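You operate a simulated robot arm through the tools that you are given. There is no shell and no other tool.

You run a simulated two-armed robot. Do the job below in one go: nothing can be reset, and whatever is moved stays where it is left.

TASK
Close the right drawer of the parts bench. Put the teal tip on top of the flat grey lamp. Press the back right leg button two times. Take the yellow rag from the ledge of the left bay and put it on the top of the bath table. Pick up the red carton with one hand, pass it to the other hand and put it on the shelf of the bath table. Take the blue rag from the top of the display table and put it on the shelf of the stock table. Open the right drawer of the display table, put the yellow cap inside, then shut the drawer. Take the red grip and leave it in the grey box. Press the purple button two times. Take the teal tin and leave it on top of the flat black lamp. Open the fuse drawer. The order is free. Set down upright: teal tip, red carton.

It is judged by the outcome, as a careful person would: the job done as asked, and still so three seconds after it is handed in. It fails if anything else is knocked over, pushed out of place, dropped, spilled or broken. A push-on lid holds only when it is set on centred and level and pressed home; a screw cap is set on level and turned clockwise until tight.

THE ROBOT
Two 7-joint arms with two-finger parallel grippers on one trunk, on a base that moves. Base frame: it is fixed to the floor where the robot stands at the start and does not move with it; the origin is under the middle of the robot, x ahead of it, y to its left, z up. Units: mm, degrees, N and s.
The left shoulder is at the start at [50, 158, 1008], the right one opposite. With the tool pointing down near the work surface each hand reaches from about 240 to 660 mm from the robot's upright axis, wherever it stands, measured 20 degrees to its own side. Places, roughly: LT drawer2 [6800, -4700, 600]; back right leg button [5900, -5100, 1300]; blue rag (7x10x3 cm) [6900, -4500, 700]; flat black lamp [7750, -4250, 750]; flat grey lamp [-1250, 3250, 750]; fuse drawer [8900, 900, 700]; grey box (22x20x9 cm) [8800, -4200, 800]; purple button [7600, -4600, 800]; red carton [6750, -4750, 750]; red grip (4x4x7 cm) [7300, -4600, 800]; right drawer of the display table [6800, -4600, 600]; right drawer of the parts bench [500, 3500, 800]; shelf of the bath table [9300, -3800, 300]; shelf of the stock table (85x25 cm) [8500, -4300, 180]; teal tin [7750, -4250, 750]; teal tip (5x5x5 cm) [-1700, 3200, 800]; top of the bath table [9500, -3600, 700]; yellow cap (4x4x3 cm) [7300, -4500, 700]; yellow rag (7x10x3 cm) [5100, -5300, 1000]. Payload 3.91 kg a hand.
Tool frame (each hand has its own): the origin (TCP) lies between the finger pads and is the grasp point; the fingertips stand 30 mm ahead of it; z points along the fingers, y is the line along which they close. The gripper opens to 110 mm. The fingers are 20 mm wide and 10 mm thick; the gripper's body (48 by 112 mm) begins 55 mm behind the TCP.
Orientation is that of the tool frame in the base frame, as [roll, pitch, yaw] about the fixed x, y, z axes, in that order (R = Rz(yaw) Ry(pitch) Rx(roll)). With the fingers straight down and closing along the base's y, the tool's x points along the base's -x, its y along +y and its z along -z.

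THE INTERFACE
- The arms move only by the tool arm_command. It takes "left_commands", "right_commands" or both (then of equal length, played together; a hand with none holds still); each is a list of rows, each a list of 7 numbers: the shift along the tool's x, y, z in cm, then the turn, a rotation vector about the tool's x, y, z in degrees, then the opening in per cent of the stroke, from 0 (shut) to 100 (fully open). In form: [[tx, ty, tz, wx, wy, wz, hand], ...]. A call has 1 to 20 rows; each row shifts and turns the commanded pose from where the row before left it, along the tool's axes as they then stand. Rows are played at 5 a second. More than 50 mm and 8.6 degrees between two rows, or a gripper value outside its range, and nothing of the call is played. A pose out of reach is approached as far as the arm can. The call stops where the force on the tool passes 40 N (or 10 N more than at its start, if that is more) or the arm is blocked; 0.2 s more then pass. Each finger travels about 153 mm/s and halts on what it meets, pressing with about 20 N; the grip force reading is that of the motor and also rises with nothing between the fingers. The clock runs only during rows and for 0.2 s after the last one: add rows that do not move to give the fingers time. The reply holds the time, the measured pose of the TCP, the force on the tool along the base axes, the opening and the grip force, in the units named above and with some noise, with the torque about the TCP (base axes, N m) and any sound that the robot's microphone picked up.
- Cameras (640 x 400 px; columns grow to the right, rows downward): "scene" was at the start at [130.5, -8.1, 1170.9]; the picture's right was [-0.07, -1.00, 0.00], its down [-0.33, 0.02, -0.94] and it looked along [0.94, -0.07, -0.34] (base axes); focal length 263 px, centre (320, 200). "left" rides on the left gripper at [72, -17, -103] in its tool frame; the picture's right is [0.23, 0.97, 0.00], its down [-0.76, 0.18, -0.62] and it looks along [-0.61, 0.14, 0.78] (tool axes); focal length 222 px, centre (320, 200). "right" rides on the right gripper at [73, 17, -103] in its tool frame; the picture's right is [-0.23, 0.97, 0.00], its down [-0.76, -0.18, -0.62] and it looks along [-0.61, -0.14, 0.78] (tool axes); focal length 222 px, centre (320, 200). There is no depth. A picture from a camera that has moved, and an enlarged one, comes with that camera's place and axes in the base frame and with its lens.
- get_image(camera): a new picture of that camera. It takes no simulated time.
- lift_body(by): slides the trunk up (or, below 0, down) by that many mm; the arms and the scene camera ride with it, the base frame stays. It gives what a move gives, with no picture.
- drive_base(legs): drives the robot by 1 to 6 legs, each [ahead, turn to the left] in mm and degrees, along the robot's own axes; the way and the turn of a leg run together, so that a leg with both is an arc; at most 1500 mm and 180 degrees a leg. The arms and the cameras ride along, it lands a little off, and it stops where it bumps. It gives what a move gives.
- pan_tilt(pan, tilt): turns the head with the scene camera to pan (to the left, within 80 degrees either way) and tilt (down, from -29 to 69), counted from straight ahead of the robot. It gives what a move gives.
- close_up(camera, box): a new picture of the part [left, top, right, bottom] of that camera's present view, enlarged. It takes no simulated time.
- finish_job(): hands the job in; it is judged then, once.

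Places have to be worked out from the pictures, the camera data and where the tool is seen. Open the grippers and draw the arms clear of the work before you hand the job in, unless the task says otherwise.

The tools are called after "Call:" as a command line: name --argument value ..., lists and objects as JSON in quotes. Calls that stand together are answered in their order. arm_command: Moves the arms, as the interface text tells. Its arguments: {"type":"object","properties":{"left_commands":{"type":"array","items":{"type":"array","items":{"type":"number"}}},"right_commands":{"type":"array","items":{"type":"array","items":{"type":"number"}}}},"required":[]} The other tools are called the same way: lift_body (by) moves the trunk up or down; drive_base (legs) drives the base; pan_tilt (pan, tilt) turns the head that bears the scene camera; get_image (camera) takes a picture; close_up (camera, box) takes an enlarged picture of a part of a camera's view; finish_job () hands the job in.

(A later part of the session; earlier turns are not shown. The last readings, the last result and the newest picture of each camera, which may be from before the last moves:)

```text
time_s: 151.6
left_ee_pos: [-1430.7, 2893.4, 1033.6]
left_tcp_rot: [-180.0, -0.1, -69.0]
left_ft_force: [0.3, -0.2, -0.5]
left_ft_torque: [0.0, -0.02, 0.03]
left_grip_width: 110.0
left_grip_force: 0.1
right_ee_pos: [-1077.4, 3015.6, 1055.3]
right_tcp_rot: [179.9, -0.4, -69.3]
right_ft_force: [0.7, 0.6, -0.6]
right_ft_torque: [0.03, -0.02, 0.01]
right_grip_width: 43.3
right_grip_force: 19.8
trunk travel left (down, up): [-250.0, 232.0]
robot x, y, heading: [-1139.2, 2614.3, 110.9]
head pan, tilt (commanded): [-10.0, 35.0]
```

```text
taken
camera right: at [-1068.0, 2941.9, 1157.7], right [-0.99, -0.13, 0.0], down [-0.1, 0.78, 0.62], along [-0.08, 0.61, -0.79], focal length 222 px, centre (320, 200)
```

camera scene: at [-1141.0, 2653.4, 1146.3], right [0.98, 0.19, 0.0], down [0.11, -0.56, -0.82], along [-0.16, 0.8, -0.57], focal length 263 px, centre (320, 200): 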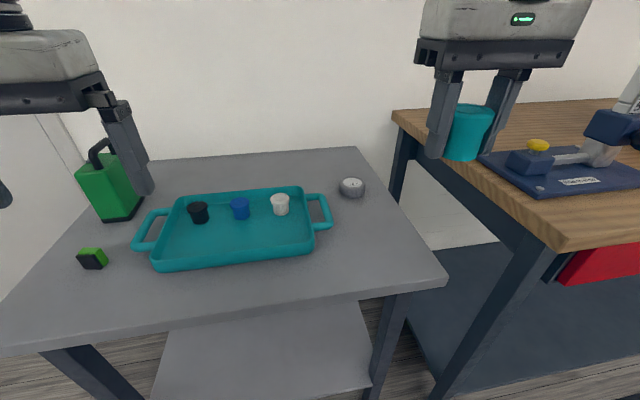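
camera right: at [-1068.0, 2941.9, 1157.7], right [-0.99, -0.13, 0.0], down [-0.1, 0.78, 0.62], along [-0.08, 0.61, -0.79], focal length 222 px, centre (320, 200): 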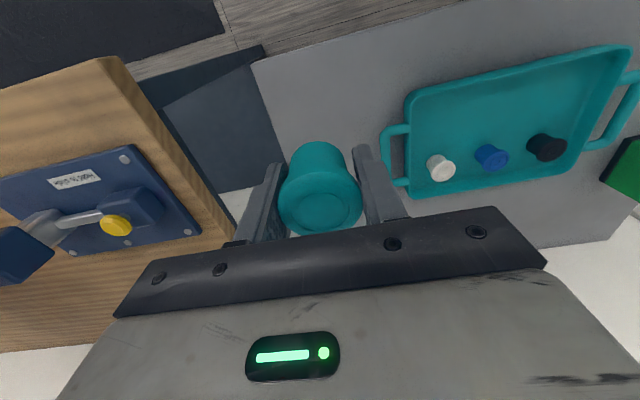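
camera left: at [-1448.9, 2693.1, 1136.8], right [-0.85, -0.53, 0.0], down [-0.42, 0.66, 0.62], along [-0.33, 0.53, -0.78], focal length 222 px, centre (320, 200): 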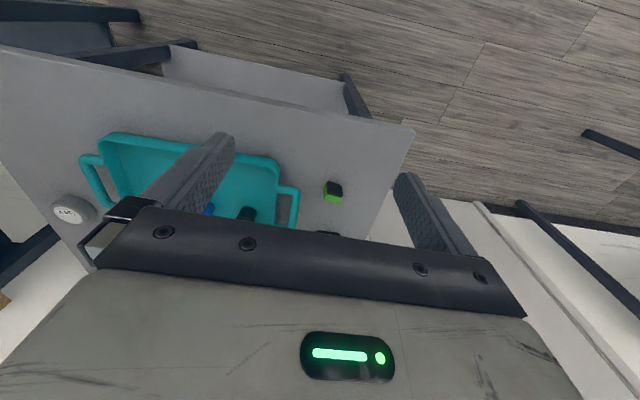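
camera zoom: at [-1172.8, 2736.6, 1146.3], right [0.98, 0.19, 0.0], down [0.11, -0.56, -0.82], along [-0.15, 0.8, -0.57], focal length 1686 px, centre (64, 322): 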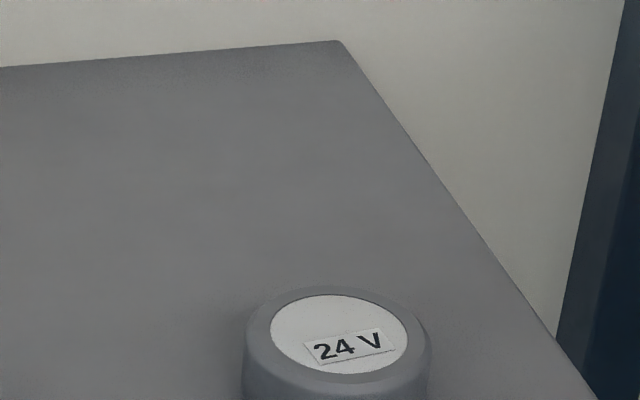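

Lamp top centre is about (−1166, 3268), top z≈773. I'll carry the tip over it and lower to ~60 mm above, then check alignment.

Call:
arm_command --right_commands '[[-2.23, -0.06, 0, 0, 0, 0, 0], [-2.23, -0.06, 0, 0, 0, 0, 0], [-2.23, -0.06, 0, 0, 0, 0, 0], [-2.23, -0.06, 0, 0, 0, 0, 0], [-2.23, -0.06, 0, 0, 0, 0, 0], [-2.23, -0.06, 0, 0, 0, 0, 0], [-2.23, -0.06, 0, 0, 0, 0, 0], [-2.23, -0.06, 0, 0, 0, 0, 0], [-2.23, -0.06, 0, 0, 0, 0, 0], [-2.23, -0.06, 0, 0, 0, 0, 0], [-2.23, -0.06, 0, 0, 0, 0, 0], [-2.23, -0.06, 0, 0, 0, 0, 0], [0, 0, 2.3, 0, 0, 0, 0], [0, 0, 2.3, 0, 0, 0, 0], [0, 0, 2.3, 0, 0, 0, 0], [0, 0, 2.3, 0, 0, 0, 0], [0, 0, 2.3, 0, 0, 0, 0], [0, 0, 2.3, 0, 0, 0, 0], [0, 0, 2.3, 0, 0, 0, 0], [0, 0, 2.3, 0, 0, 0, 0]]'

Call:
get_image --camera "right"

Call:
get_image --camera "scene"

Call:
close_up --camera "scene" --box '[310, 120, 410, 182]'

```text
time_s: 155.8
left_ee_pos: [-1430.7, 2893.0, 1034.1]
left_tcp_rot: [-179.9, 0.1, -68.9]
left_ft_force: [-0.2, 0.2, 0.1]
left_ft_torque: [-0.01, 0.01, -0.01]
left_grip_width: 110.3
left_grip_force: 0.0
right_ee_pos: [-1158.8, 3235.9, 861.8]
right_tcp_rot: [180.0, -0.3, -69.3]
right_ft_force: [0.1, -0.3, -0.4]
right_ft_torque: [-0.02, -0.02, -0.01]
right_grip_width: 43.2
right_grip_force: 20.2
right hand out of reach, approached as far as the arm can: row 11, 12
trunk travel left (down, up): [-250.0, 232.0]
robot x, y, heading: [-1137.4, 2615.3, 110.8]
head pan, tilt (commanded): [-10.0, 35.0]
```

```text
taken
camera right: at [-1148.8, 3163.3, 965.7], right [-0.99, -0.13, 0.0], down [-0.1, 0.78, 0.62], along [-0.08, 0.61, -0.79], focal length 222 px, centre (320, 200)
```

right: 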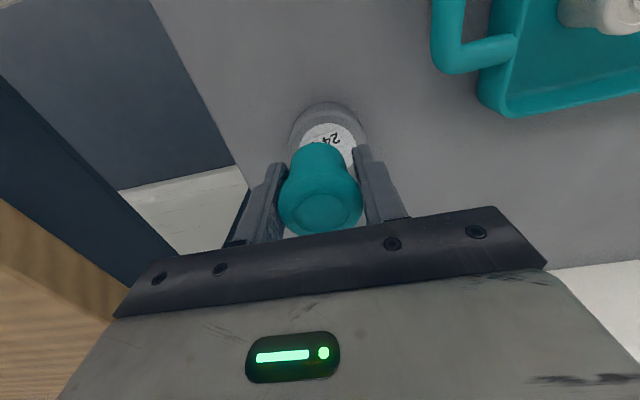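

```text
taken
camera scene: at [-1172.7, 2736.4, 1146.4], right [0.98, 0.19, 0.0], down [0.11, -0.56, -0.82], along [-0.15, 0.8, -0.57], focal length 263 px, centre (320, 200)
```

scene: 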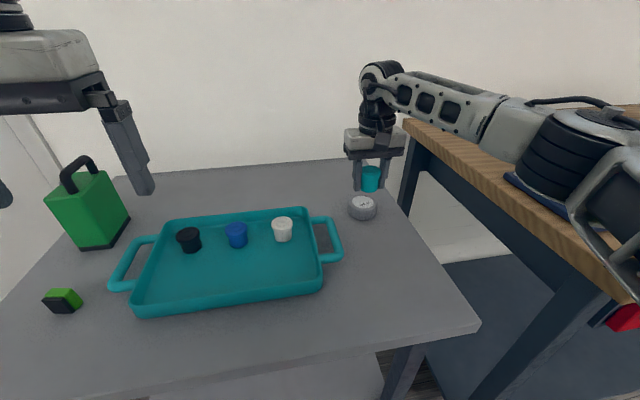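

```text
6.40 times, centred on (360, 151) of scene
camera zoom: at [-1172.7, 2736.4, 1146.4], right [0.98, 0.19, 0.0], down [0.11, -0.56, -0.82], along [-0.15, 0.8, -0.57], focal length 1686 px, centre (64, 514)
```

zoom: 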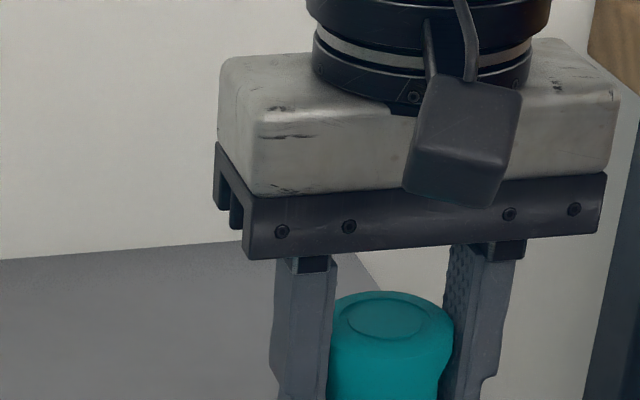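

The arm falls ~25 mm short at this height; reach is greatest when the hand is ~350 mm below the shoulder, so I'll raise the trunk 180 mm and come down again.

Call:
lift_body --by 180

Call:
get_image --camera "scene"

```text
time_s: 157.8
left_ee_pos: [-1429.8, 2893.0, 1213.5]
left_tcp_rot: [-180.0, 0.2, -69.0]
left_ft_force: [-0.2, -0.9, 0.2]
left_ft_torque: [-0.01, 0.01, -0.02]
left_grip_width: 109.9
left_grip_force: 0.1
right_ee_pos: [-1159.0, 3236.2, 1042.4]
right_tcp_rot: [179.9, -0.2, -69.2]
right_ft_force: [0.6, -0.5, -1.0]
right_ft_torque: [0.0, -0.01, 0.01]
right_grip_width: 43.1
right_grip_force: 19.8
trunk travel left (down, up): [-430.0, 52.0]
robot x, y, heading: [-1138.3, 2613.3, 110.8]
head pan, tilt (commanded): [-10.0, 35.0]
```

```text
taken
camera scene: at [-1172.7, 2736.5, 1326.3], right [0.98, 0.19, 0.0], down [0.11, -0.56, -0.82], along [-0.15, 0.8, -0.57], focal length 263 px, centre (320, 200)
```

scene: 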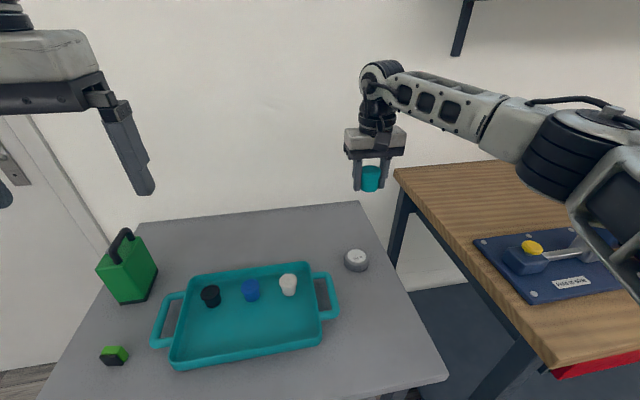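

From the raised camera the lamp is at about (−1167, 3258). Lowering the hand now to ~50 mm above the lamp.

Call:
arm_command --right_commands '[[0, 0, 2.0, 0, 0, 0, 0], [0, 0, 2.0, 0, 0, 0, 0], [0, 0, 2.0, 0, 0, 0, 0], [0, 0, 2.0, 0, 0, 0, 0], [0, 0, 2.0, 0, 0, 0, 0], [0, 0, 2.0, 0, 0, 0, 0], [0, 0, 2.0, 0, 0, 0, 0], [0, 0, 2.0, 0, 0, 0, 0], [0, 0, 0, 0, 0, 0, 0]]'

Call:
get_image --camera "right"

Call:
close_up --camera "scene" --box '[310, 200, 410, 262]'

```text
time_s: 159.8
left_ee_pos: [-1430.5, 2891.9, 1213.6]
left_tcp_rot: [-180.0, 0.0, -68.8]
left_ft_force: [0.1, 0.6, -0.4]
left_ft_torque: [0.03, 0.02, 0.0]
left_grip_width: 110.1
left_grip_force: 0.0
right_ee_pos: [-1158.0, 3235.1, 882.5]
right_tcp_rot: [180.0, -0.3, -69.2]
right_ft_force: [0.9, 0.2, -0.3]
right_ft_torque: [0.01, 0.01, -0.02]
right_grip_width: 43.2
right_grip_force: 19.9
trunk travel left (down, up): [-430.0, 52.0]
robot x, y, heading: [-1139.5, 2614.7, 111.2]
head pan, tilt (commanded): [-10.0, 35.0]
```

```text
taken
camera right: at [-1149.2, 3162.6, 985.7], right [-0.99, -0.13, 0.0], down [-0.1, 0.78, 0.62], along [-0.08, 0.61, -0.79], focal length 222 px, centre (320, 200)
```

right: 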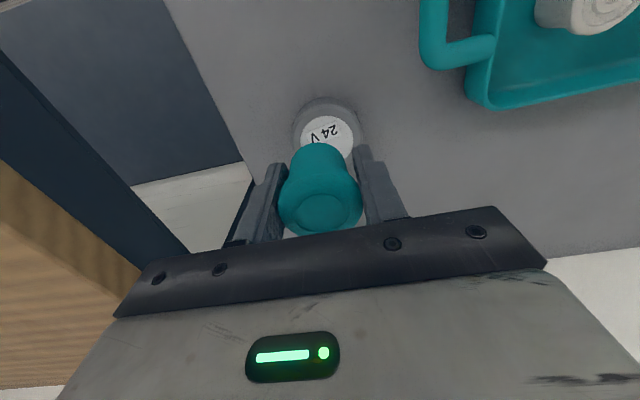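

```text
6.40 times, centred on (360, 231) of scene
camera zoom: at [-1172.7, 2736.3, 1326.4], right [0.98, 0.19, 0.0], down [0.11, -0.56, -0.82], along [-0.15, 0.8, -0.57], focal length 1686 px, centre (64, 2)
```

zoom: 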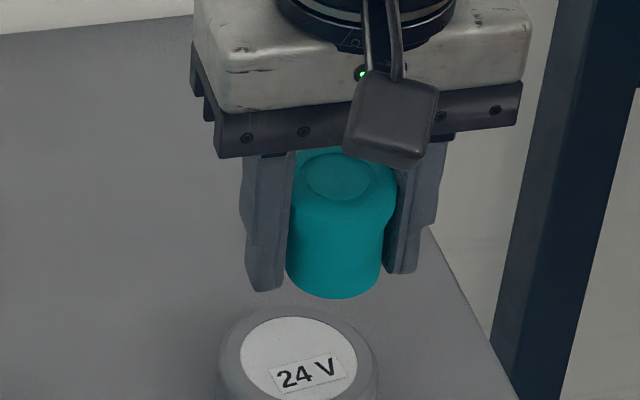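

The tip needs to go ~21 mm forward and ~3 mm left. I'll apply that and lower 25 mm more, then check.

Call:
arm_command --right_commands '[[-1.05, 0.13, 0, 0, 0, 0, 0], [-1.05, 0.13, 0, 0, 0, 0, 0], [0, 0, 1.3, 0, 0, 0, 0], [0, 0, 1.2, 0, 0, 0, 0], [0, 0, 0, 0, 0, 0, 0]]'

Call:
get_image --camera "right"

Call:
close_up --camera "scene" --box '[300, 210, 400, 272]'

```text
time_s: 161.0
left_ee_pos: [-1431.5, 2892.9, 1214.9]
left_tcp_rot: [-180.0, 0.0, -68.9]
left_ft_force: [-0.4, -0.4, 0.5]
left_ft_torque: [0.04, -0.01, 0.0]
left_grip_width: 110.1
left_grip_force: 0.0
right_ee_pos: [-1166.1, 3254.5, 857.2]
right_tcp_rot: [179.9, -0.3, -69.2]
right_ft_force: [-0.3, 0.1, 0.4]
right_ft_torque: [-0.02, 0.0, 0.01]
right_grip_width: 43.3
right_grip_force: 20.0
trunk travel left (down, up): [-430.0, 52.0]
robot x, y, heading: [-1137.8, 2613.8, 110.9]
head pan, tilt (commanded): [-10.0, 35.0]
```

```text
taken
camera right: at [-1156.7, 3181.7, 960.4], right [-0.99, -0.13, 0.0], down [-0.1, 0.78, 0.62], along [-0.08, 0.61, -0.79], focal length 222 px, centre (320, 200)
```

right: 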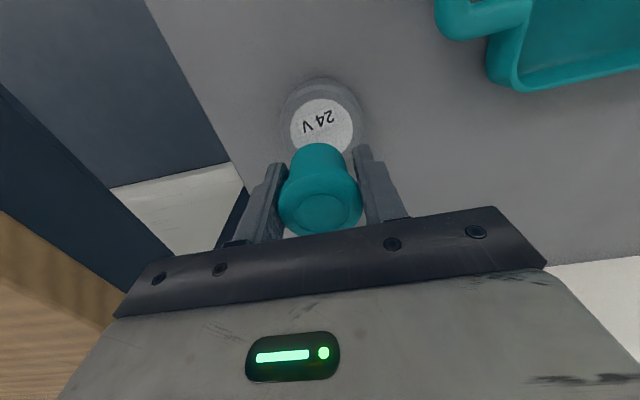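

```text
6.40 times, centred on (350, 241) of scene
camera zoom: at [-1172.7, 2736.3, 1326.4], right [0.98, 0.19, 0.0], down [0.11, -0.56, -0.82], along [-0.15, 0.8, -0.57], focal length 1686 px, centre (128, -62)
```

zoom: 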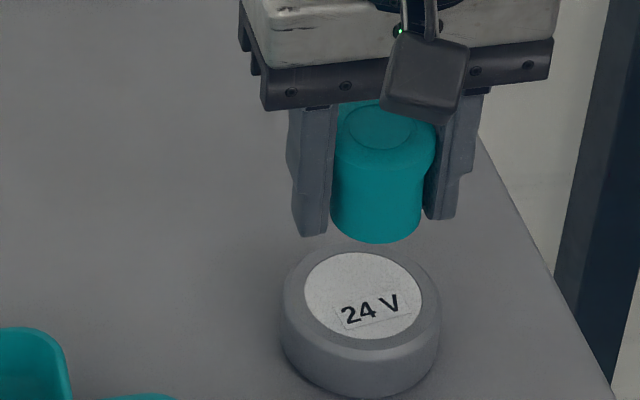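

Combining both cameras, the lamp's top is at z≈792 and its centre ~12 mm back and ~4.5 mm left of the hand axis. I'll correct and lower to ~10 mm above it.

Call:
arm_command --right_commands '[[1.15, 0.45, 0, 0, 0, 0, 0], [0, 0, 1.0, 0, 0, 0, 0], [0, 0, 1.0, 0, 0, 0, 0], [0, 0, 0, 0, 0, 0, 0]]'

Call:
get_image --camera "right"

Call:
close_up --camera "scene" --box '[300, 210, 400, 272]'

```text
time_s: 162.0
left_ee_pos: [-1430.2, 2892.8, 1214.6]
left_tcp_rot: [-180.0, 0.1, -68.8]
left_ft_force: [0.1, 0.2, 0.4]
left_ft_torque: [0.0, -0.02, 0.0]
left_grip_width: 109.8
left_grip_force: 0.2
right_ee_pos: [-1166.9, 3241.5, 838.7]
right_tcp_rot: [-180.0, -0.4, -69.3]
right_ft_force: [-0.1, 0.6, -0.6]
right_ft_torque: [0.0, -0.04, -0.02]
right_grip_width: 43.5
right_grip_force: 19.8
trunk travel left (down, up): [-430.0, 52.0]
robot x, y, heading: [-1139.6, 2614.4, 110.8]
head pan, tilt (commanded): [-10.0, 35.0]
```

```text
taken
camera right: at [-1156.7, 3169.6, 941.7], right [-0.99, -0.13, 0.0], down [-0.1, 0.78, 0.62], along [-0.08, 0.61, -0.79], focal length 222 px, centre (320, 200)
```

right: 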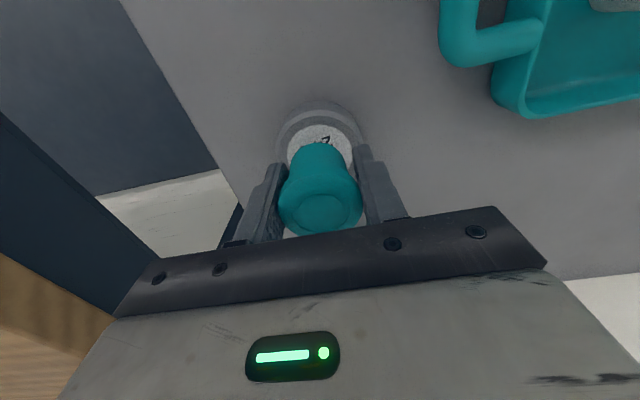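

```text
6.40 times, centred on (350, 241) of scene
camera zoom: at [-1172.7, 2736.3, 1326.4], right [0.98, 0.19, 0.0], down [0.11, -0.56, -0.82], along [-0.15, 0.8, -0.57], focal length 1686 px, centre (128, -62)
```

zoom: 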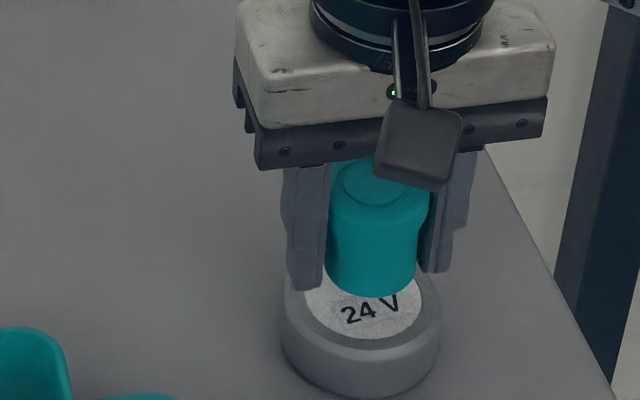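

Nearly aligned (maybe 2 mm to the left needed). Lowering gently until contact.

Call:
arm_command --right_commands '[[0, 0.2, 0.4, 0, 0, 0, 0], [0, 0, 0.4, 0, 0, 0, 0], [0, 0, 0.2, 0, 0, 0, 0], [0, 0, 0.2, 0, 0, 0, 0], [0, 0, 0, 0, 0, 0, 0]]'

Call:
get_image --camera "right"

Call:
close_up --camera "scene" --box '[300, 210, 400, 272]'

```text
time_s: 163.2
left_ee_pos: [-1429.6, 2893.0, 1213.7]
left_tcp_rot: [-180.0, 0.2, -68.9]
left_ft_force: [-0.3, 0.6, 0.1]
left_ft_torque: [-0.03, -0.03, 0.02]
left_grip_width: 109.8
left_grip_force: 0.1
right_ee_pos: [-1169.8, 3241.2, 825.1]
right_tcp_rot: [180.0, -0.3, -69.1]
right_ft_force: [0.4, 0.4, -0.4]
right_ft_torque: [-0.01, -0.03, 0.02]
right_grip_width: 43.3
right_grip_force: 19.7
trunk travel left (down, up): [-430.0, 52.0]
robot x, y, heading: [-1143.0, 2615.8, 111.0]
head pan, tilt (commanded): [-10.0, 35.0]
```

```text
taken
camera right: at [-1159.3, 3167.5, 928.9], right [-0.99, -0.13, 0.0], down [-0.1, 0.78, 0.62], along [-0.08, 0.61, -0.79], focal length 222 px, centre (320, 200)
```

right: 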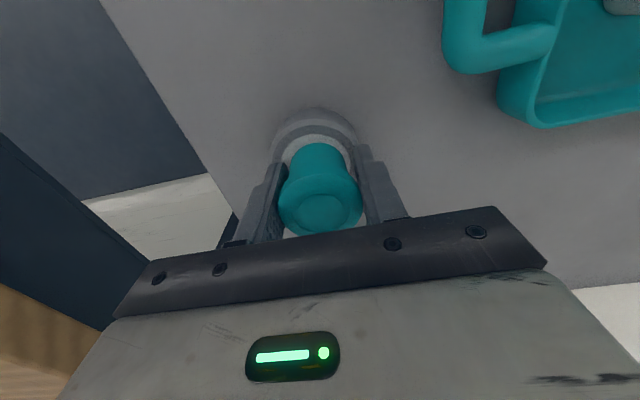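

```text
6.40 times, centred on (350, 241) of scene
camera zoom: at [-1172.7, 2736.3, 1326.4], right [0.98, 0.19, 0.0], down [0.11, -0.56, -0.82], along [-0.15, 0.8, -0.57], focal length 1686 px, centre (128, -62)
```

zoom: 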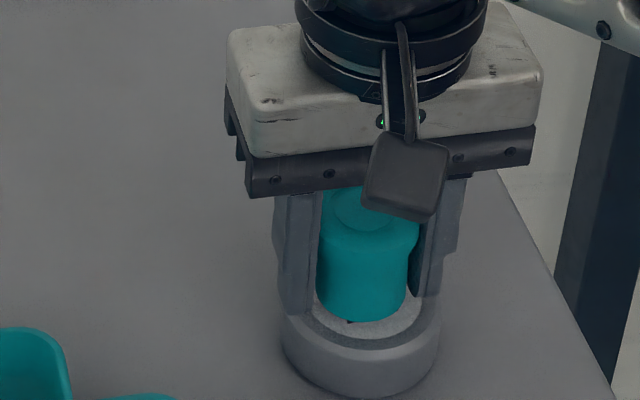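

Well centred; still no contact force. Lowering another few millimetres until contact.

Call:
arm_command --right_commands '[[0, 0, 0.15, 0, 0, 0, 0], [0, 0, 0.15, 0, 0, 0, 0], [0, 0, 0, 0, 0, 0, 0]]'

Call:
arm_command --right_commands '[[0, 0, 0.15, 0, 0, 0, 0], [0, 0, 0, 0, 0, 0, 0]]'

Call:
close_up --camera "scene" --box '[300, 210, 400, 272]'

```text
time_s: 164.0
left_ee_pos: [-1430.0, 2893.8, 1214.0]
left_tcp_rot: [-180.0, 0.1, -68.9]
left_ft_force: [0.2, 0.5, -0.3]
left_ft_torque: [-0.01, 0.0, 0.02]
left_grip_width: 110.0
left_grip_force: 0.0
right_ee_pos: [-1170.0, 3240.8, 823.4]
right_tcp_rot: [179.9, -0.3, -69.1]
right_ft_force: [-0.2, -0.3, 0.0]
right_ft_torque: [-0.02, 0.0, 0.01]
right_grip_width: 43.4
right_grip_force: 20.2
trunk travel left (down, up): [-430.0, 52.0]
robot x, y, heading: [-1142.2, 2614.6, 110.9]
head pan, tilt (commanded): [-10.0, 35.0]
```

```text
time_s: 164.6
left_ee_pos: [-1431.4, 2892.1, 1214.0]
left_tcp_rot: [180.0, 0.2, -68.9]
left_ft_force: [0.9, -1.1, -0.1]
left_ft_torque: [0.0, -0.01, 0.0]
left_grip_width: 109.9
left_grip_force: 0.0
right_ee_pos: [-1169.3, 3240.1, 821.5]
right_tcp_rot: [179.9, -0.3, -69.2]
right_ft_force: [0.2, -0.8, -0.6]
right_ft_torque: [0.0, 0.03, -0.03]
right_grip_width: 43.3
right_grip_force: 20.0
trunk travel left (down, up): [-430.0, 52.0]
robot x, y, heading: [-1138.4, 2612.5, 111.0]
head pan, tilt (commanded): [-10.0, 35.0]
```

```text
6.40 times, centred on (350, 241) of scene
camera zoom: at [-1172.7, 2736.3, 1326.4], right [0.98, 0.19, 0.0], down [0.11, -0.56, -0.82], along [-0.15, 0.8, -0.57], focal length 1686 px, centre (128, -62)
```

zoom: 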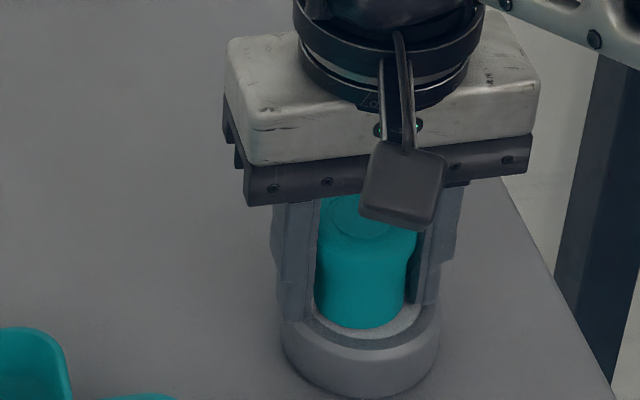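

Almost touching. One-millimetre steps until force shows.

Call:
arm_command --right_commands '[[0, 0, 0.1, 0, 0, 0, 0], [0, 0, 0, 0, 0, 0, 0]]'

Call:
arm_command --right_commands '[[0, 0, 0.1, 0, 0, 0, 0], [0, 0, 0, 0, 0, 0, 0]]'

Call:
arm_command --right_commands '[[0, 0, 0.1, 0, 0, 0, 0], [0, 0, 0, 0, 0, 0, 0]]'

```text
time_s: 165.2
left_ee_pos: [-1431.4, 2894.2, 1213.1]
left_tcp_rot: [-180.0, 0.1, -68.9]
left_ft_force: [0.8, 0.1, 0.6]
left_ft_torque: [0.02, 0.01, 0.01]
left_grip_width: 110.2
left_grip_force: 0.1
right_ee_pos: [-1168.9, 3241.2, 820.1]
right_tcp_rot: [180.0, -0.2, -69.4]
right_ft_force: [0.3, -0.6, 1.5]
right_ft_torque: [0.04, -0.03, -0.03]
right_grip_width: 43.5
right_grip_force: 19.8
trunk travel left (down, up): [-430.0, 52.0]
robot x, y, heading: [-1140.0, 2615.2, 110.8]
head pan, tilt (commanded): [-10.0, 35.0]
```

```text
time_s: 165.8
left_ee_pos: [-1430.5, 2892.3, 1214.0]
left_tcp_rot: [180.0, 0.1, -68.9]
left_ft_force: [0.1, -0.9, -0.5]
left_ft_torque: [0.02, 0.01, -0.03]
left_grip_width: 110.2
left_grip_force: 0.1
right_ee_pos: [-1170.4, 3240.1, 819.9]
right_tcp_rot: [-179.8, -0.2, -69.2]
right_ft_force: [2.2, -0.6, 10.1]
right_ft_torque: [0.1, -0.09, -0.04]
right_grip_width: 43.4
right_grip_force: 19.2
trunk travel left (down, up): [-430.0, 52.0]
robot x, y, heading: [-1135.6, 2616.4, 111.0]
head pan, tilt (commanded): [-10.0, 35.0]
```

```text
time_s: 166.4
left_ee_pos: [-1430.4, 2891.2, 1214.7]
left_tcp_rot: [180.0, 0.3, -69.0]
left_ft_force: [-0.5, 0.7, 0.0]
left_ft_torque: [-0.03, -0.02, 0.0]
left_grip_width: 110.1
left_grip_force: 0.0
right_ee_pos: [-1170.3, 3240.7, 819.9]
right_tcp_rot: [179.9, -0.2, -69.2]
right_ft_force: [2.9, -2.7, 15.4]
right_ft_torque: [-0.03, -0.18, -0.06]
right_grip_width: 43.4
right_grip_force: 20.5
trunk travel left (down, up): [-430.0, 52.0]
robot x, y, heading: [-1136.3, 2613.7, 110.7]
head pan, tilt (commanded): [-10.0, 35.0]
```

Contact at ~15 N. I'll ease 1 mm up, open the fingers and rise straight up.

Call:
arm_command --right_commands '[[0, 0, -0.1, 0, 0, 0, 0], [0, 0, 0, 0, 0, 0, 45], [0, 0, 0, 0, 0, 0, 60], [0, 0, 0, 0, 0, 0, 60], [0, 0, -1, 0, 0, 0, 60], [0, 0, -2, 0, 0, 0, 60], [0, 0, -3, 0, 0, 0, 60], [0, 0, -4, 0, 0, 0, 60], [0, 0, -4, 0, 0, 0, 60]]'

Call:
close_up --camera "scene" --box '[300, 210, 400, 272]'

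Call:
get_image --camera "right"

```text
time_s: 168.4
left_ee_pos: [-1431.3, 2892.3, 1214.9]
left_tcp_rot: [-180.0, 0.2, -68.9]
left_ft_force: [-0.2, 0.6, -0.2]
left_ft_torque: [0.0, 0.05, 0.01]
left_grip_width: 110.1
left_grip_force: 0.0
right_ee_pos: [-1172.2, 3244.5, 961.2]
right_tcp_rot: [179.9, -0.3, -69.2]
right_ft_force: [0.1, -0.3, -0.5]
right_ft_torque: [0.02, -0.03, 0.0]
right_grip_width: 65.9
right_grip_force: 0.0
trunk travel left (down, up): [-430.0, 52.0]
robot x, y, heading: [-1138.1, 2615.5, 110.8]
head pan, tilt (commanded): [-10.0, 35.0]
```

```text
6.40 times, centred on (350, 241) of scene
camera zoom: at [-1172.7, 2736.0, 1326.4], right [0.98, 0.19, 0.0], down [0.11, -0.56, -0.82], along [-0.15, 0.8, -0.57], focal length 1686 px, centre (128, -62)
```

zoom: 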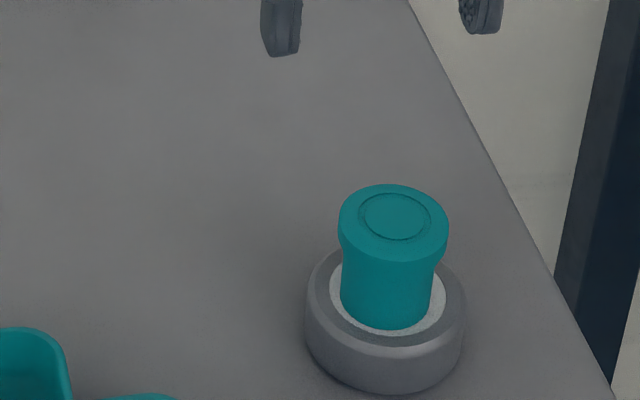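

```text
taken
camera right: at [-1162.1, 3171.2, 1064.1], right [-0.99, -0.13, 0.0], down [-0.1, 0.78, 0.62], along [-0.08, 0.61, -0.79], focal length 222 px, centre (320, 200)
```

right: 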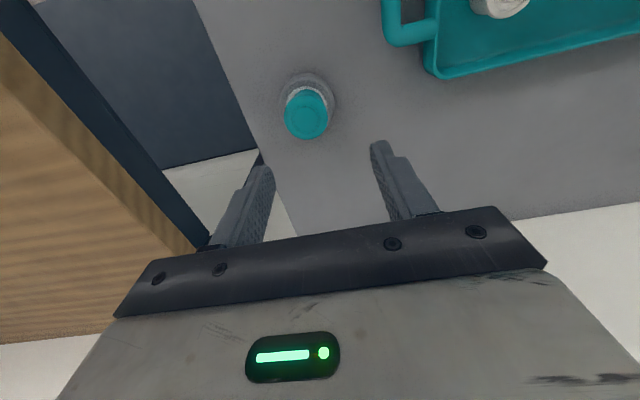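

The teal tip stands upright, concentric on the lamp. I'll lift and retract the right arm, then back away from the table.

Call:
arm_command --right_commands '[[0, 0, -4.5, 0, 0, 0, 60], [0, 0, -4.5, 0, 0, 0, 60], [0, 0, -4.5, 0, 0, 0, 60], [0, 0, -4.5, 0, 0, 0, 60], [0, 0, -4.5, 0, 0, 0, 80], [4.5, 0, 0, 0, 0, 0, 100], [4.5, 0, 0, 0, 0, 0, 100], [4.5, 0, 0, 0, 0, 0, 100], [4.5, 0, 0, 0, 0, 0, 100], [4.5, 0, 0, 0, 0, 0, 100]]'

Call:
drive_base --legs '[[-260, 0]]'

Call:
get_image --camera "scene"

```text
time_s: 170.6
left_ee_pos: [-1429.6, 2892.7, 1213.6]
left_tcp_rot: [-180.0, 0.0, -68.8]
left_ft_force: [-0.5, 0.0, 0.0]
left_ft_torque: [0.01, -0.02, 0.0]
left_grip_width: 110.3
left_grip_force: 0.0
right_ee_pos: [-1087.7, 3033.2, 1188.5]
right_tcp_rot: [179.8, -0.3, -69.3]
right_ft_force: [0.4, -0.3, 0.8]
right_ft_torque: [-0.01, 0.0, 0.03]
right_grip_width: 109.8
right_grip_force: 0.0
trunk travel left (down, up): [-430.0, 52.0]
robot x, y, heading: [-1142.9, 2610.2, 110.7]
head pan, tilt (commanded): [-10.0, 35.0]
```

```text
time_s: 172.4
left_ee_pos: [-1338.6, 2652.7, 1213.7]
left_tcp_rot: [179.9, 0.1, -69.2]
left_ft_force: [-0.2, 0.0, 0.7]
left_ft_torque: [0.02, 0.0, 0.01]
left_grip_width: 110.0
left_grip_force: 0.0
right_ee_pos: [-994.1, 2792.3, 1187.1]
right_tcp_rot: [179.9, -0.2, -69.4]
right_ft_force: [-0.8, 0.2, -0.4]
right_ft_torque: [0.01, -0.01, -0.01]
right_grip_width: 109.9
right_grip_force: 0.1
trunk travel left (down, up): [-430.0, 52.0]
robot x, y, heading: [-1045.8, 2374.9, 110.6]
head pan, tilt (commanded): [-10.0, 35.0]
```

```text
taken
camera scene: at [-1080.1, 2493.9, 1326.4], right [0.98, 0.18, 0.0], down [0.11, -0.56, -0.82], along [-0.15, 0.81, -0.57], focal length 263 px, centre (320, 200)
```

scene: 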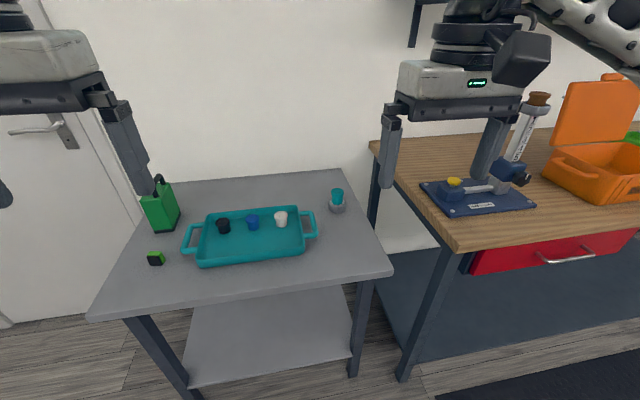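

The tip remains on the lamp. Now I head back toward the gap by the wheelchair, to (−57, 2275) facing −65°, and check the view.

Call:
drive_base --legs '[[0, -116.4], [994, 0], [0, -59.2]]'

Call:
pan_tilt --pan 0 --tilt 35

Call:
get_image --camera "scene"

```text
time_s: 184.9
left_ee_pos: [263.8, 2093.4, 1214.2]
left_tcp_rot: [-180.0, 0.1, 119.3]
left_ft_force: [-0.4, -0.2, 1.2]
left_ft_torque: [0.0, 0.02, 0.0]
left_grip_width: 110.0
left_grip_force: 0.1
right_ee_pos: [-53.2, 1904.0, 1186.3]
right_tcp_rot: [179.9, -0.4, 118.9]
right_ft_force: [-0.4, -0.1, -0.5]
right_ft_torque: [0.0, 0.01, -0.01]
right_grip_width: 110.0
right_grip_force: 0.1
trunk travel left (down, up): [-430.0, 52.0]
robot x, y, heading: [-64.8, 2331.1, -61.0]
head pan, tilt (commanded): [-10.0, 35.0]
```

```text
time_s: 185.6
left_ee_pos: [263.1, 2093.7, 1213.8]
left_tcp_rot: [180.0, 0.1, 119.3]
left_ft_force: [-0.5, 0.5, 1.4]
left_ft_torque: [-0.01, 0.0, 0.02]
left_grip_width: 109.9
left_grip_force: 0.0
right_ee_pos: [-54.0, 1903.4, 1187.4]
right_tcp_rot: [179.9, -0.3, 118.9]
right_ft_force: [-1.2, 0.6, 0.9]
right_ft_torque: [-0.04, 0.01, 0.01]
right_grip_width: 110.1
right_grip_force: 0.0
trunk travel left (down, up): [-430.0, 52.0]
robot x, y, heading: [-67.1, 2330.1, -61.0]
head pan, tilt (commanded): [0.0, 35.0]
```

```text
taken
camera scene: at [-4.4, 2215.3, 1326.4], right [-0.87, -0.49, 0.0], down [-0.28, 0.5, -0.82], along [0.4, -0.72, -0.57], focal length 263 px, centre (320, 200)
```

scene: 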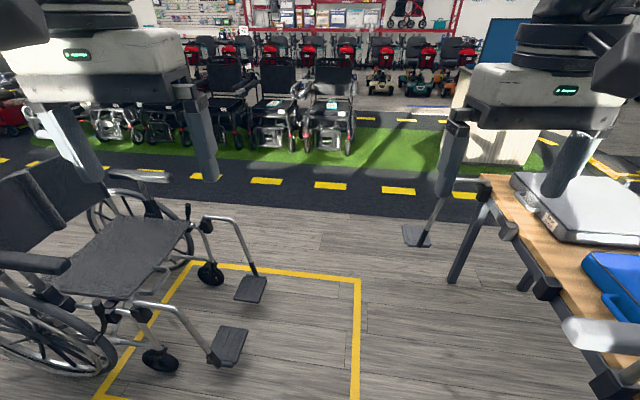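

The gap is clear ahead. I'll drive through it with a small heading correction, to about (720, 600).

Call:
drive_base --legs '[[0, -4.5], [1000, 0], [900, 0]]'

Call:
pan_tilt --pan 0 --tilt 25

Call:
get_image --camera "scene"

```text
time_s: 195.6
left_ee_pos: [1066.0, 362.3, 1214.0]
left_tcp_rot: [179.9, 0.1, 116.5]
left_ft_force: [-0.1, 1.5, 0.1]
left_ft_torque: [0.01, 0.02, -0.02]
left_grip_width: 110.0
left_grip_force: 0.0
right_ee_pos: [737.6, 186.6, 1186.8]
right_tcp_rot: [179.8, -0.4, 116.3]
right_ft_force: [0.0, -0.2, 0.6]
right_ft_torque: [0.04, -0.02, -0.03]
right_grip_width: 110.0
right_grip_force: 0.0
trunk travel left (down, up): [-430.0, 52.0]
robot x, y, heading: [747.4, 610.9, -63.8]
head pan, tilt (commanded): [0.0, 35.0]
```

```text
time_s: 196.3
left_ee_pos: [1064.9, 362.8, 1214.1]
left_tcp_rot: [180.0, 0.0, 116.5]
left_ft_force: [1.0, 0.5, 0.2]
left_ft_torque: [0.01, 0.02, -0.01]
left_grip_width: 110.1
left_grip_force: 0.0
right_ee_pos: [738.0, 188.6, 1188.1]
right_tcp_rot: [179.9, -0.3, 116.2]
right_ft_force: [0.5, -1.3, 0.5]
right_ft_torque: [-0.01, -0.02, 0.01]
right_grip_width: 110.0
right_grip_force: 0.0
trunk travel left (down, up): [-430.0, 52.0]
robot x, y, heading: [749.0, 612.5, -63.8]
head pan, tilt (commanded): [0.0, 25.0]
```

```text
taken
camera scene: at [804.8, 493.4, 1342.1], right [-0.9, -0.44, 0.0], down [-0.19, 0.38, -0.91], along [0.4, -0.81, -0.42], focal length 263 px, centre (320, 200)
```

scene: 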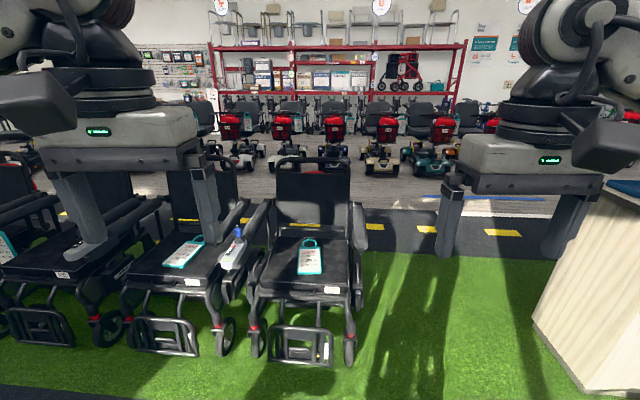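

The corridor between the first wheelchair (v≈790) and the desk end (v≈−233) is ~1 m wide in room axes (rotated 21°). I'll move to its centre line and then down it across the green mat to the second lane.

Call:
drive_base --legs '[[0, -56], [798, 0], [0, 50.7]]'

Call:
get_image --camera "scene"

```text
time_s: 205.5
left_ee_pos: [628.4, -356.9, 1213.1]
left_tcp_rot: [-180.0, 0.3, 110.4]
left_ft_force: [0.6, 0.2, -0.8]
left_ft_torque: [0.0, 0.0, -0.01]
left_grip_width: 109.9
left_grip_force: 0.0
right_ee_pos: [284.2, -495.0, 1188.1]
right_tcp_rot: [-179.9, -0.3, 110.0]
right_ft_force: [-0.6, -1.2, 0.2]
right_ft_torque: [0.01, -0.03, -0.04]
right_grip_width: 110.0
right_grip_force: 0.0
trunk travel left (down, up): [-430.0, 52.0]
robot x, y, heading: [343.8, -75.0, -69.7]
head pan, tilt (commanded): [0.0, 25.0]
```

```text
taken
camera scene: at [383.4, -199.0, 1342.1], right [-0.94, -0.35, 0.0], down [-0.15, 0.4, -0.91], along [0.31, -0.85, -0.42], focal length 263 px, centre (320, 200)
```

scene: 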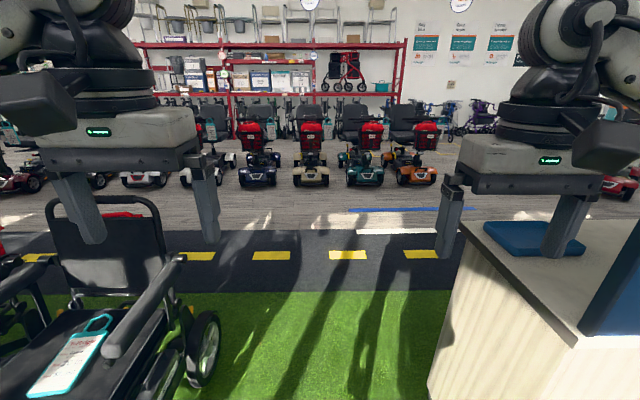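

Corridor confirmed; I'm on its centre line. Driving 1750 mm forward to the second lane, then turning left to face along the room (+v).

Call:
drive_base --legs '[[0, 0.6], [900, 0], [850, 0], [0, 90]]'

Call:
pan_tilt --pan 0 --tilt 15

Call:
get_image --camera "scene"

Call:
pan_tilt --pan -45 --tilt 15

Call:
get_image --camera "scene"

```text
time_s: 218.5
left_ee_pos: [1238.4, -1402.1, 1213.8]
left_tcp_rot: [179.9, 0.1, -157.6]
left_ft_force: [0.4, -0.9, -0.3]
left_ft_torque: [0.0, -0.03, 0.0]
left_grip_width: 109.9
left_grip_force: 0.0
right_ee_pos: [1387.5, -1740.8, 1186.6]
right_tcp_rot: [179.8, -0.3, -158.0]
right_ft_force: [-0.4, 0.4, -0.2]
right_ft_torque: [-0.02, -0.01, 0.0]
right_grip_width: 110.2
right_grip_force: 0.1
trunk travel left (down, up): [-430.0, 52.0]
robot x, y, heading: [967.2, -1699.7, 22.1]
head pan, tilt (commanded): [0.0, 25.0]
```

```text
time_s: 219.2
left_ee_pos: [1238.3, -1402.6, 1214.6]
left_tcp_rot: [180.0, 0.1, -157.6]
left_ft_force: [0.3, -0.6, 0.1]
left_ft_torque: [-0.03, 0.03, 0.02]
left_grip_width: 110.1
left_grip_force: 0.1
right_ee_pos: [1389.4, -1741.3, 1187.2]
right_tcp_rot: [179.9, -0.4, -158.0]
right_ft_force: [0.3, -0.8, 0.4]
right_ft_torque: [-0.02, 0.0, 0.0]
right_grip_width: 110.2
right_grip_force: 0.1
trunk travel left (down, up): [-430.0, 52.0]
robot x, y, heading: [970.1, -1701.2, 22.3]
head pan, tilt (commanded): [0.0, 15.0]
```

```text
taken
camera scene: at [1087.0, -1650.2, 1358.3], right [0.38, -0.93, 0.0], down [-0.24, -0.1, -0.97], along [0.89, 0.36, -0.26], focal length 263 px, centre (320, 200)
```

scene: 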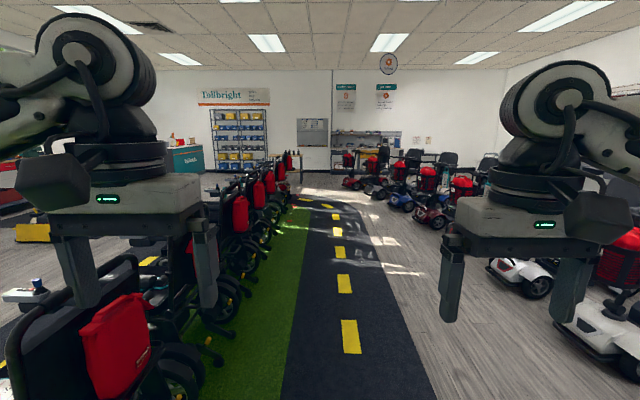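

```text
time_s: 220.3
left_ee_pos: [1239.3, -1402.3, 1214.6]
left_tcp_rot: [-180.0, 0.1, -157.7]
left_ft_force: [0.7, -0.7, 0.6]
left_ft_torque: [0.01, 0.03, 0.03]
left_grip_width: 109.9
left_grip_force: 0.0
right_ee_pos: [1388.8, -1741.1, 1187.5]
right_tcp_rot: [179.9, -0.3, -158.0]
right_ft_force: [-0.4, -0.6, -0.5]
right_ft_torque: [-0.02, -0.01, 0.03]
right_grip_width: 110.2
right_grip_force: 0.1
trunk travel left (down, up): [-430.0, 52.0]
robot x, y, heading: [967.2, -1698.3, 22.3]
head pan, tilt (commanded): [-45.0, 15.0]
```

```text
taken
camera scene: at [1086.6, -1721.6, 1358.4], right [-0.39, -0.92, 0.0], down [-0.24, 0.1, -0.97], along [0.89, -0.37, -0.26], focal length 263 px, centre (320, 200)
```

scene: 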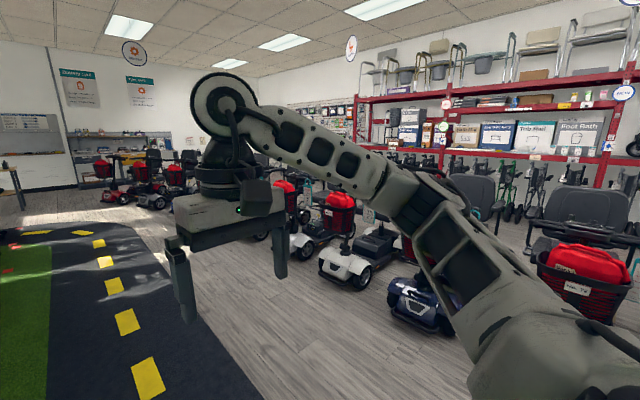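

I'm in the second lane facing along the room. All the remaining places lie to the right, along the far long wall, so I'll drive along the lane about 2.5 m and look right.

Call:
drive_base --legs '[[0, -6], [1300, 0], [1300, 0]]'

Call:
pan_tilt --pan -50 --tilt 12

Call:
get_image --camera "scene"

Call:
pan_tilt --pan -10 --tilt 12

Call:
get_image --camera "scene"

```text
time_s: 233.7
left_ee_pos: [3830.5, -754.1, 1213.6]
left_tcp_rot: [-179.9, 0.0, -165.6]
left_ft_force: [-0.1, -0.1, 0.1]
left_ft_torque: [0.0, -0.02, 0.03]
left_grip_width: 110.0
left_grip_force: 0.0
right_ee_pos: [3933.1, -1110.3, 1188.6]
right_tcp_rot: [179.9, -0.2, -166.0]
right_ft_force: [0.8, 0.4, 0.2]
right_ft_torque: [0.01, -0.03, -0.01]
right_grip_width: 110.2
right_grip_force: 0.0
trunk travel left (down, up): [-430.0, 52.0]
robot x, y, heading: [3519.5, -1010.4, 14.1]
head pan, tilt (commanded): [-45.0, 15.0]
```

```text
time_s: 234.4
left_ee_pos: [3829.3, -754.2, 1213.6]
left_tcp_rot: [-179.9, 0.0, -165.8]
left_ft_force: [-0.9, -1.1, -0.2]
left_ft_torque: [0.0, 0.01, 0.0]
left_grip_width: 110.3
left_grip_force: 0.1
right_ee_pos: [3930.9, -1110.5, 1187.0]
right_tcp_rot: [179.9, -0.2, -166.0]
right_ft_force: [0.0, 0.0, 0.0]
right_ft_torque: [0.02, -0.02, -0.01]
right_grip_width: 109.8
right_grip_force: 0.1
trunk travel left (down, up): [-430.0, 52.0]
robot x, y, heading: [3514.6, -1010.2, 14.2]
head pan, tilt (commanded): [-50.0, 12.0]
```

```text
taken
camera scene: at [3630.4, -1056.6, 1363.2], right [-0.59, -0.81, 0.0], down [-0.17, 0.12, -0.98], along [0.79, -0.57, -0.21], focal length 263 px, centre (320, 200)
```

scene: 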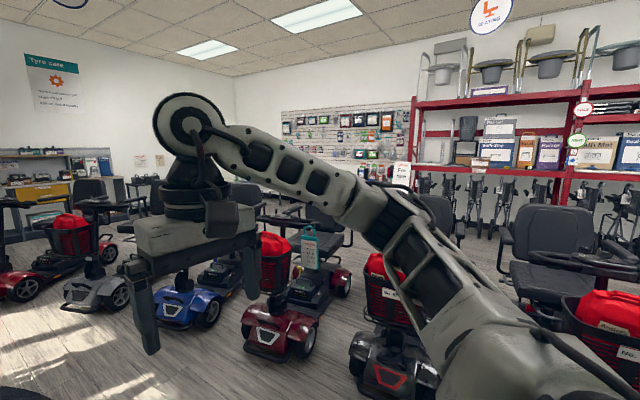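

```text
time_s: 235.4
left_ee_pos: [3830.3, -753.9, 1214.7]
left_tcp_rot: [180.0, 0.0, -165.7]
left_ft_force: [0.0, -0.4, -0.2]
left_ft_torque: [-0.01, 0.01, 0.01]
left_grip_width: 110.0
left_grip_force: 0.1
right_ee_pos: [3930.3, -1110.6, 1186.5]
right_tcp_rot: [179.9, -0.3, -166.0]
right_ft_force: [0.0, 0.2, -0.4]
right_ft_torque: [-0.03, -0.01, -0.02]
right_grip_width: 109.9
right_grip_force: 0.1
trunk travel left (down, up): [-430.0, 52.0]
robot x, y, heading: [3516.0, -1011.4, 14.0]
head pan, tilt (commanded): [-10.0, 12.0]
```

```text
taken
camera scene: at [3647.8, -995.3, 1363.2], right [0.07, -1.0, 0.0], down [-0.21, -0.01, -0.98], along [0.98, 0.07, -0.21], focal length 263 px, centre (320, 200)
```

scene: 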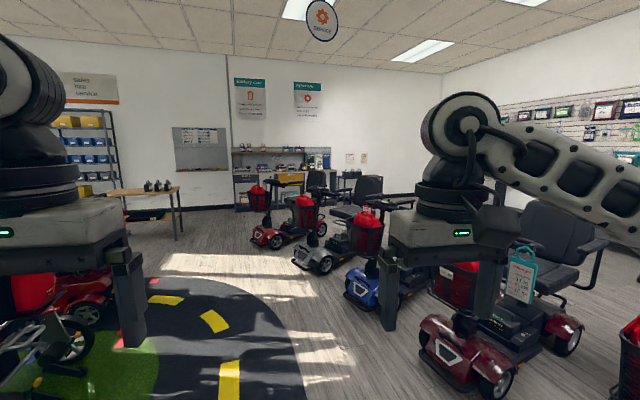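

I'm at (3516, −1011). The fuse drawer should be at the bench on the end wall, on the way around the scooter row. Let me zoom in on it.

Call:
close_up --camera "scene" --box '[210, 130, 370, 230]'

Call:
close_up --camera "scene" --box '[300, 130, 460, 230]'

```text
4.00 times, centred on (290, 180) of scene
camera zoom: at [3647.8, -995.3, 1363.2], right [0.07, -1.0, 0.0], down [-0.21, -0.01, -0.98], along [0.98, 0.07, -0.21], focal length 1054 px, centre (440, 280)
```

zoom: 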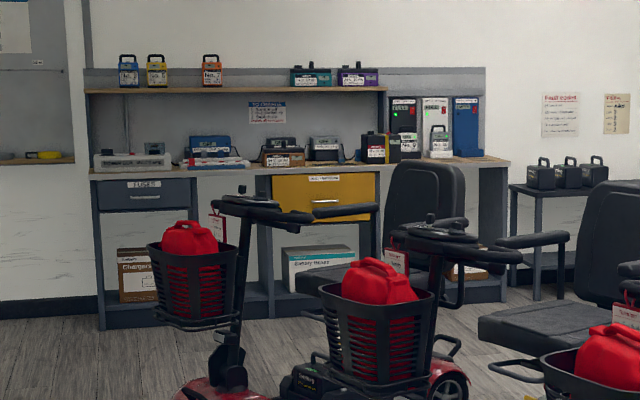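

```text
4.00 times, centred on (380, 180) of scene
camera zoom: at [3647.8, -995.3, 1363.2], right [0.07, -1.0, 0.0], down [-0.21, -0.01, -0.98], along [0.98, 0.07, -0.21], focal length 1054 px, centre (80, 280)
```

zoom: 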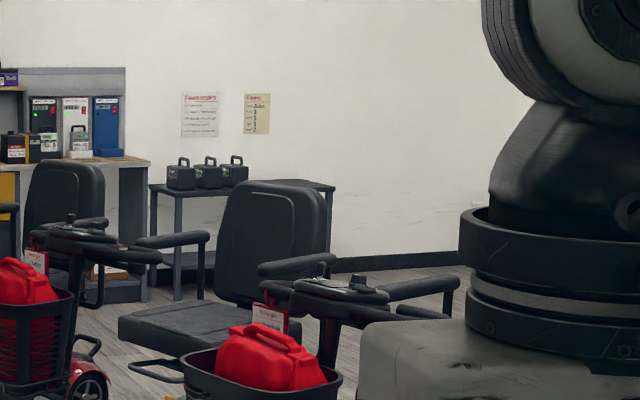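

The FUSES drawer (left grey one) is on the end-wall bench. I'll drive along the clear strip to about (6580, 430) first.

Call:
drive_base --legs '[[0, 11.2], [1200, 0], [1200, 0], [985, 0]]'

Call:
get_image --camera "scene"

```text
time_s: 252.7
left_ee_pos: [6855.5, 733.3, 1214.2]
left_tcp_rot: [180.0, 0.1, -154.7]
left_ft_force: [0.6, 0.0, 0.3]
left_ft_torque: [-0.03, -0.03, -0.04]
left_grip_width: 110.1
left_grip_force: 0.0
right_ee_pos: [7023.7, 402.3, 1187.5]
right_tcp_rot: [179.9, -0.3, -155.1]
right_ft_force: [0.7, -0.8, -0.7]
right_ft_torque: [0.01, 0.03, -0.01]
right_grip_width: 110.0
right_grip_force: 0.0
trunk travel left (down, up): [-430.0, 52.0]
robot x, y, heading: [6600.2, 419.2, 24.9]
head pan, tilt (commanded): [-10.0, 12.0]
```

```text
taken
camera scene: at [6723.2, 462.2, 1363.2], right [0.26, -0.97, 0.0], down [-0.2, -0.05, -0.98], along [0.94, 0.25, -0.21], focal length 263 px, centre (320, 200)
```

scene: 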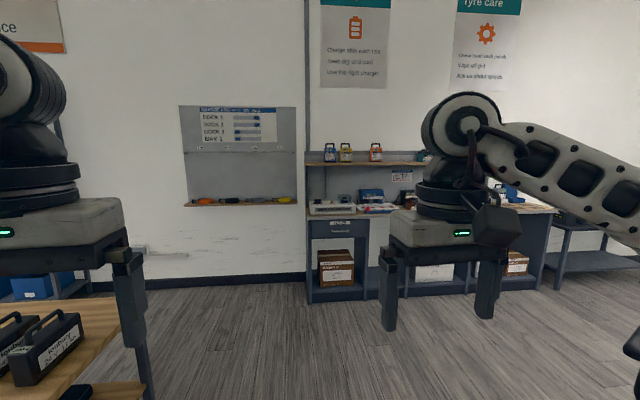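

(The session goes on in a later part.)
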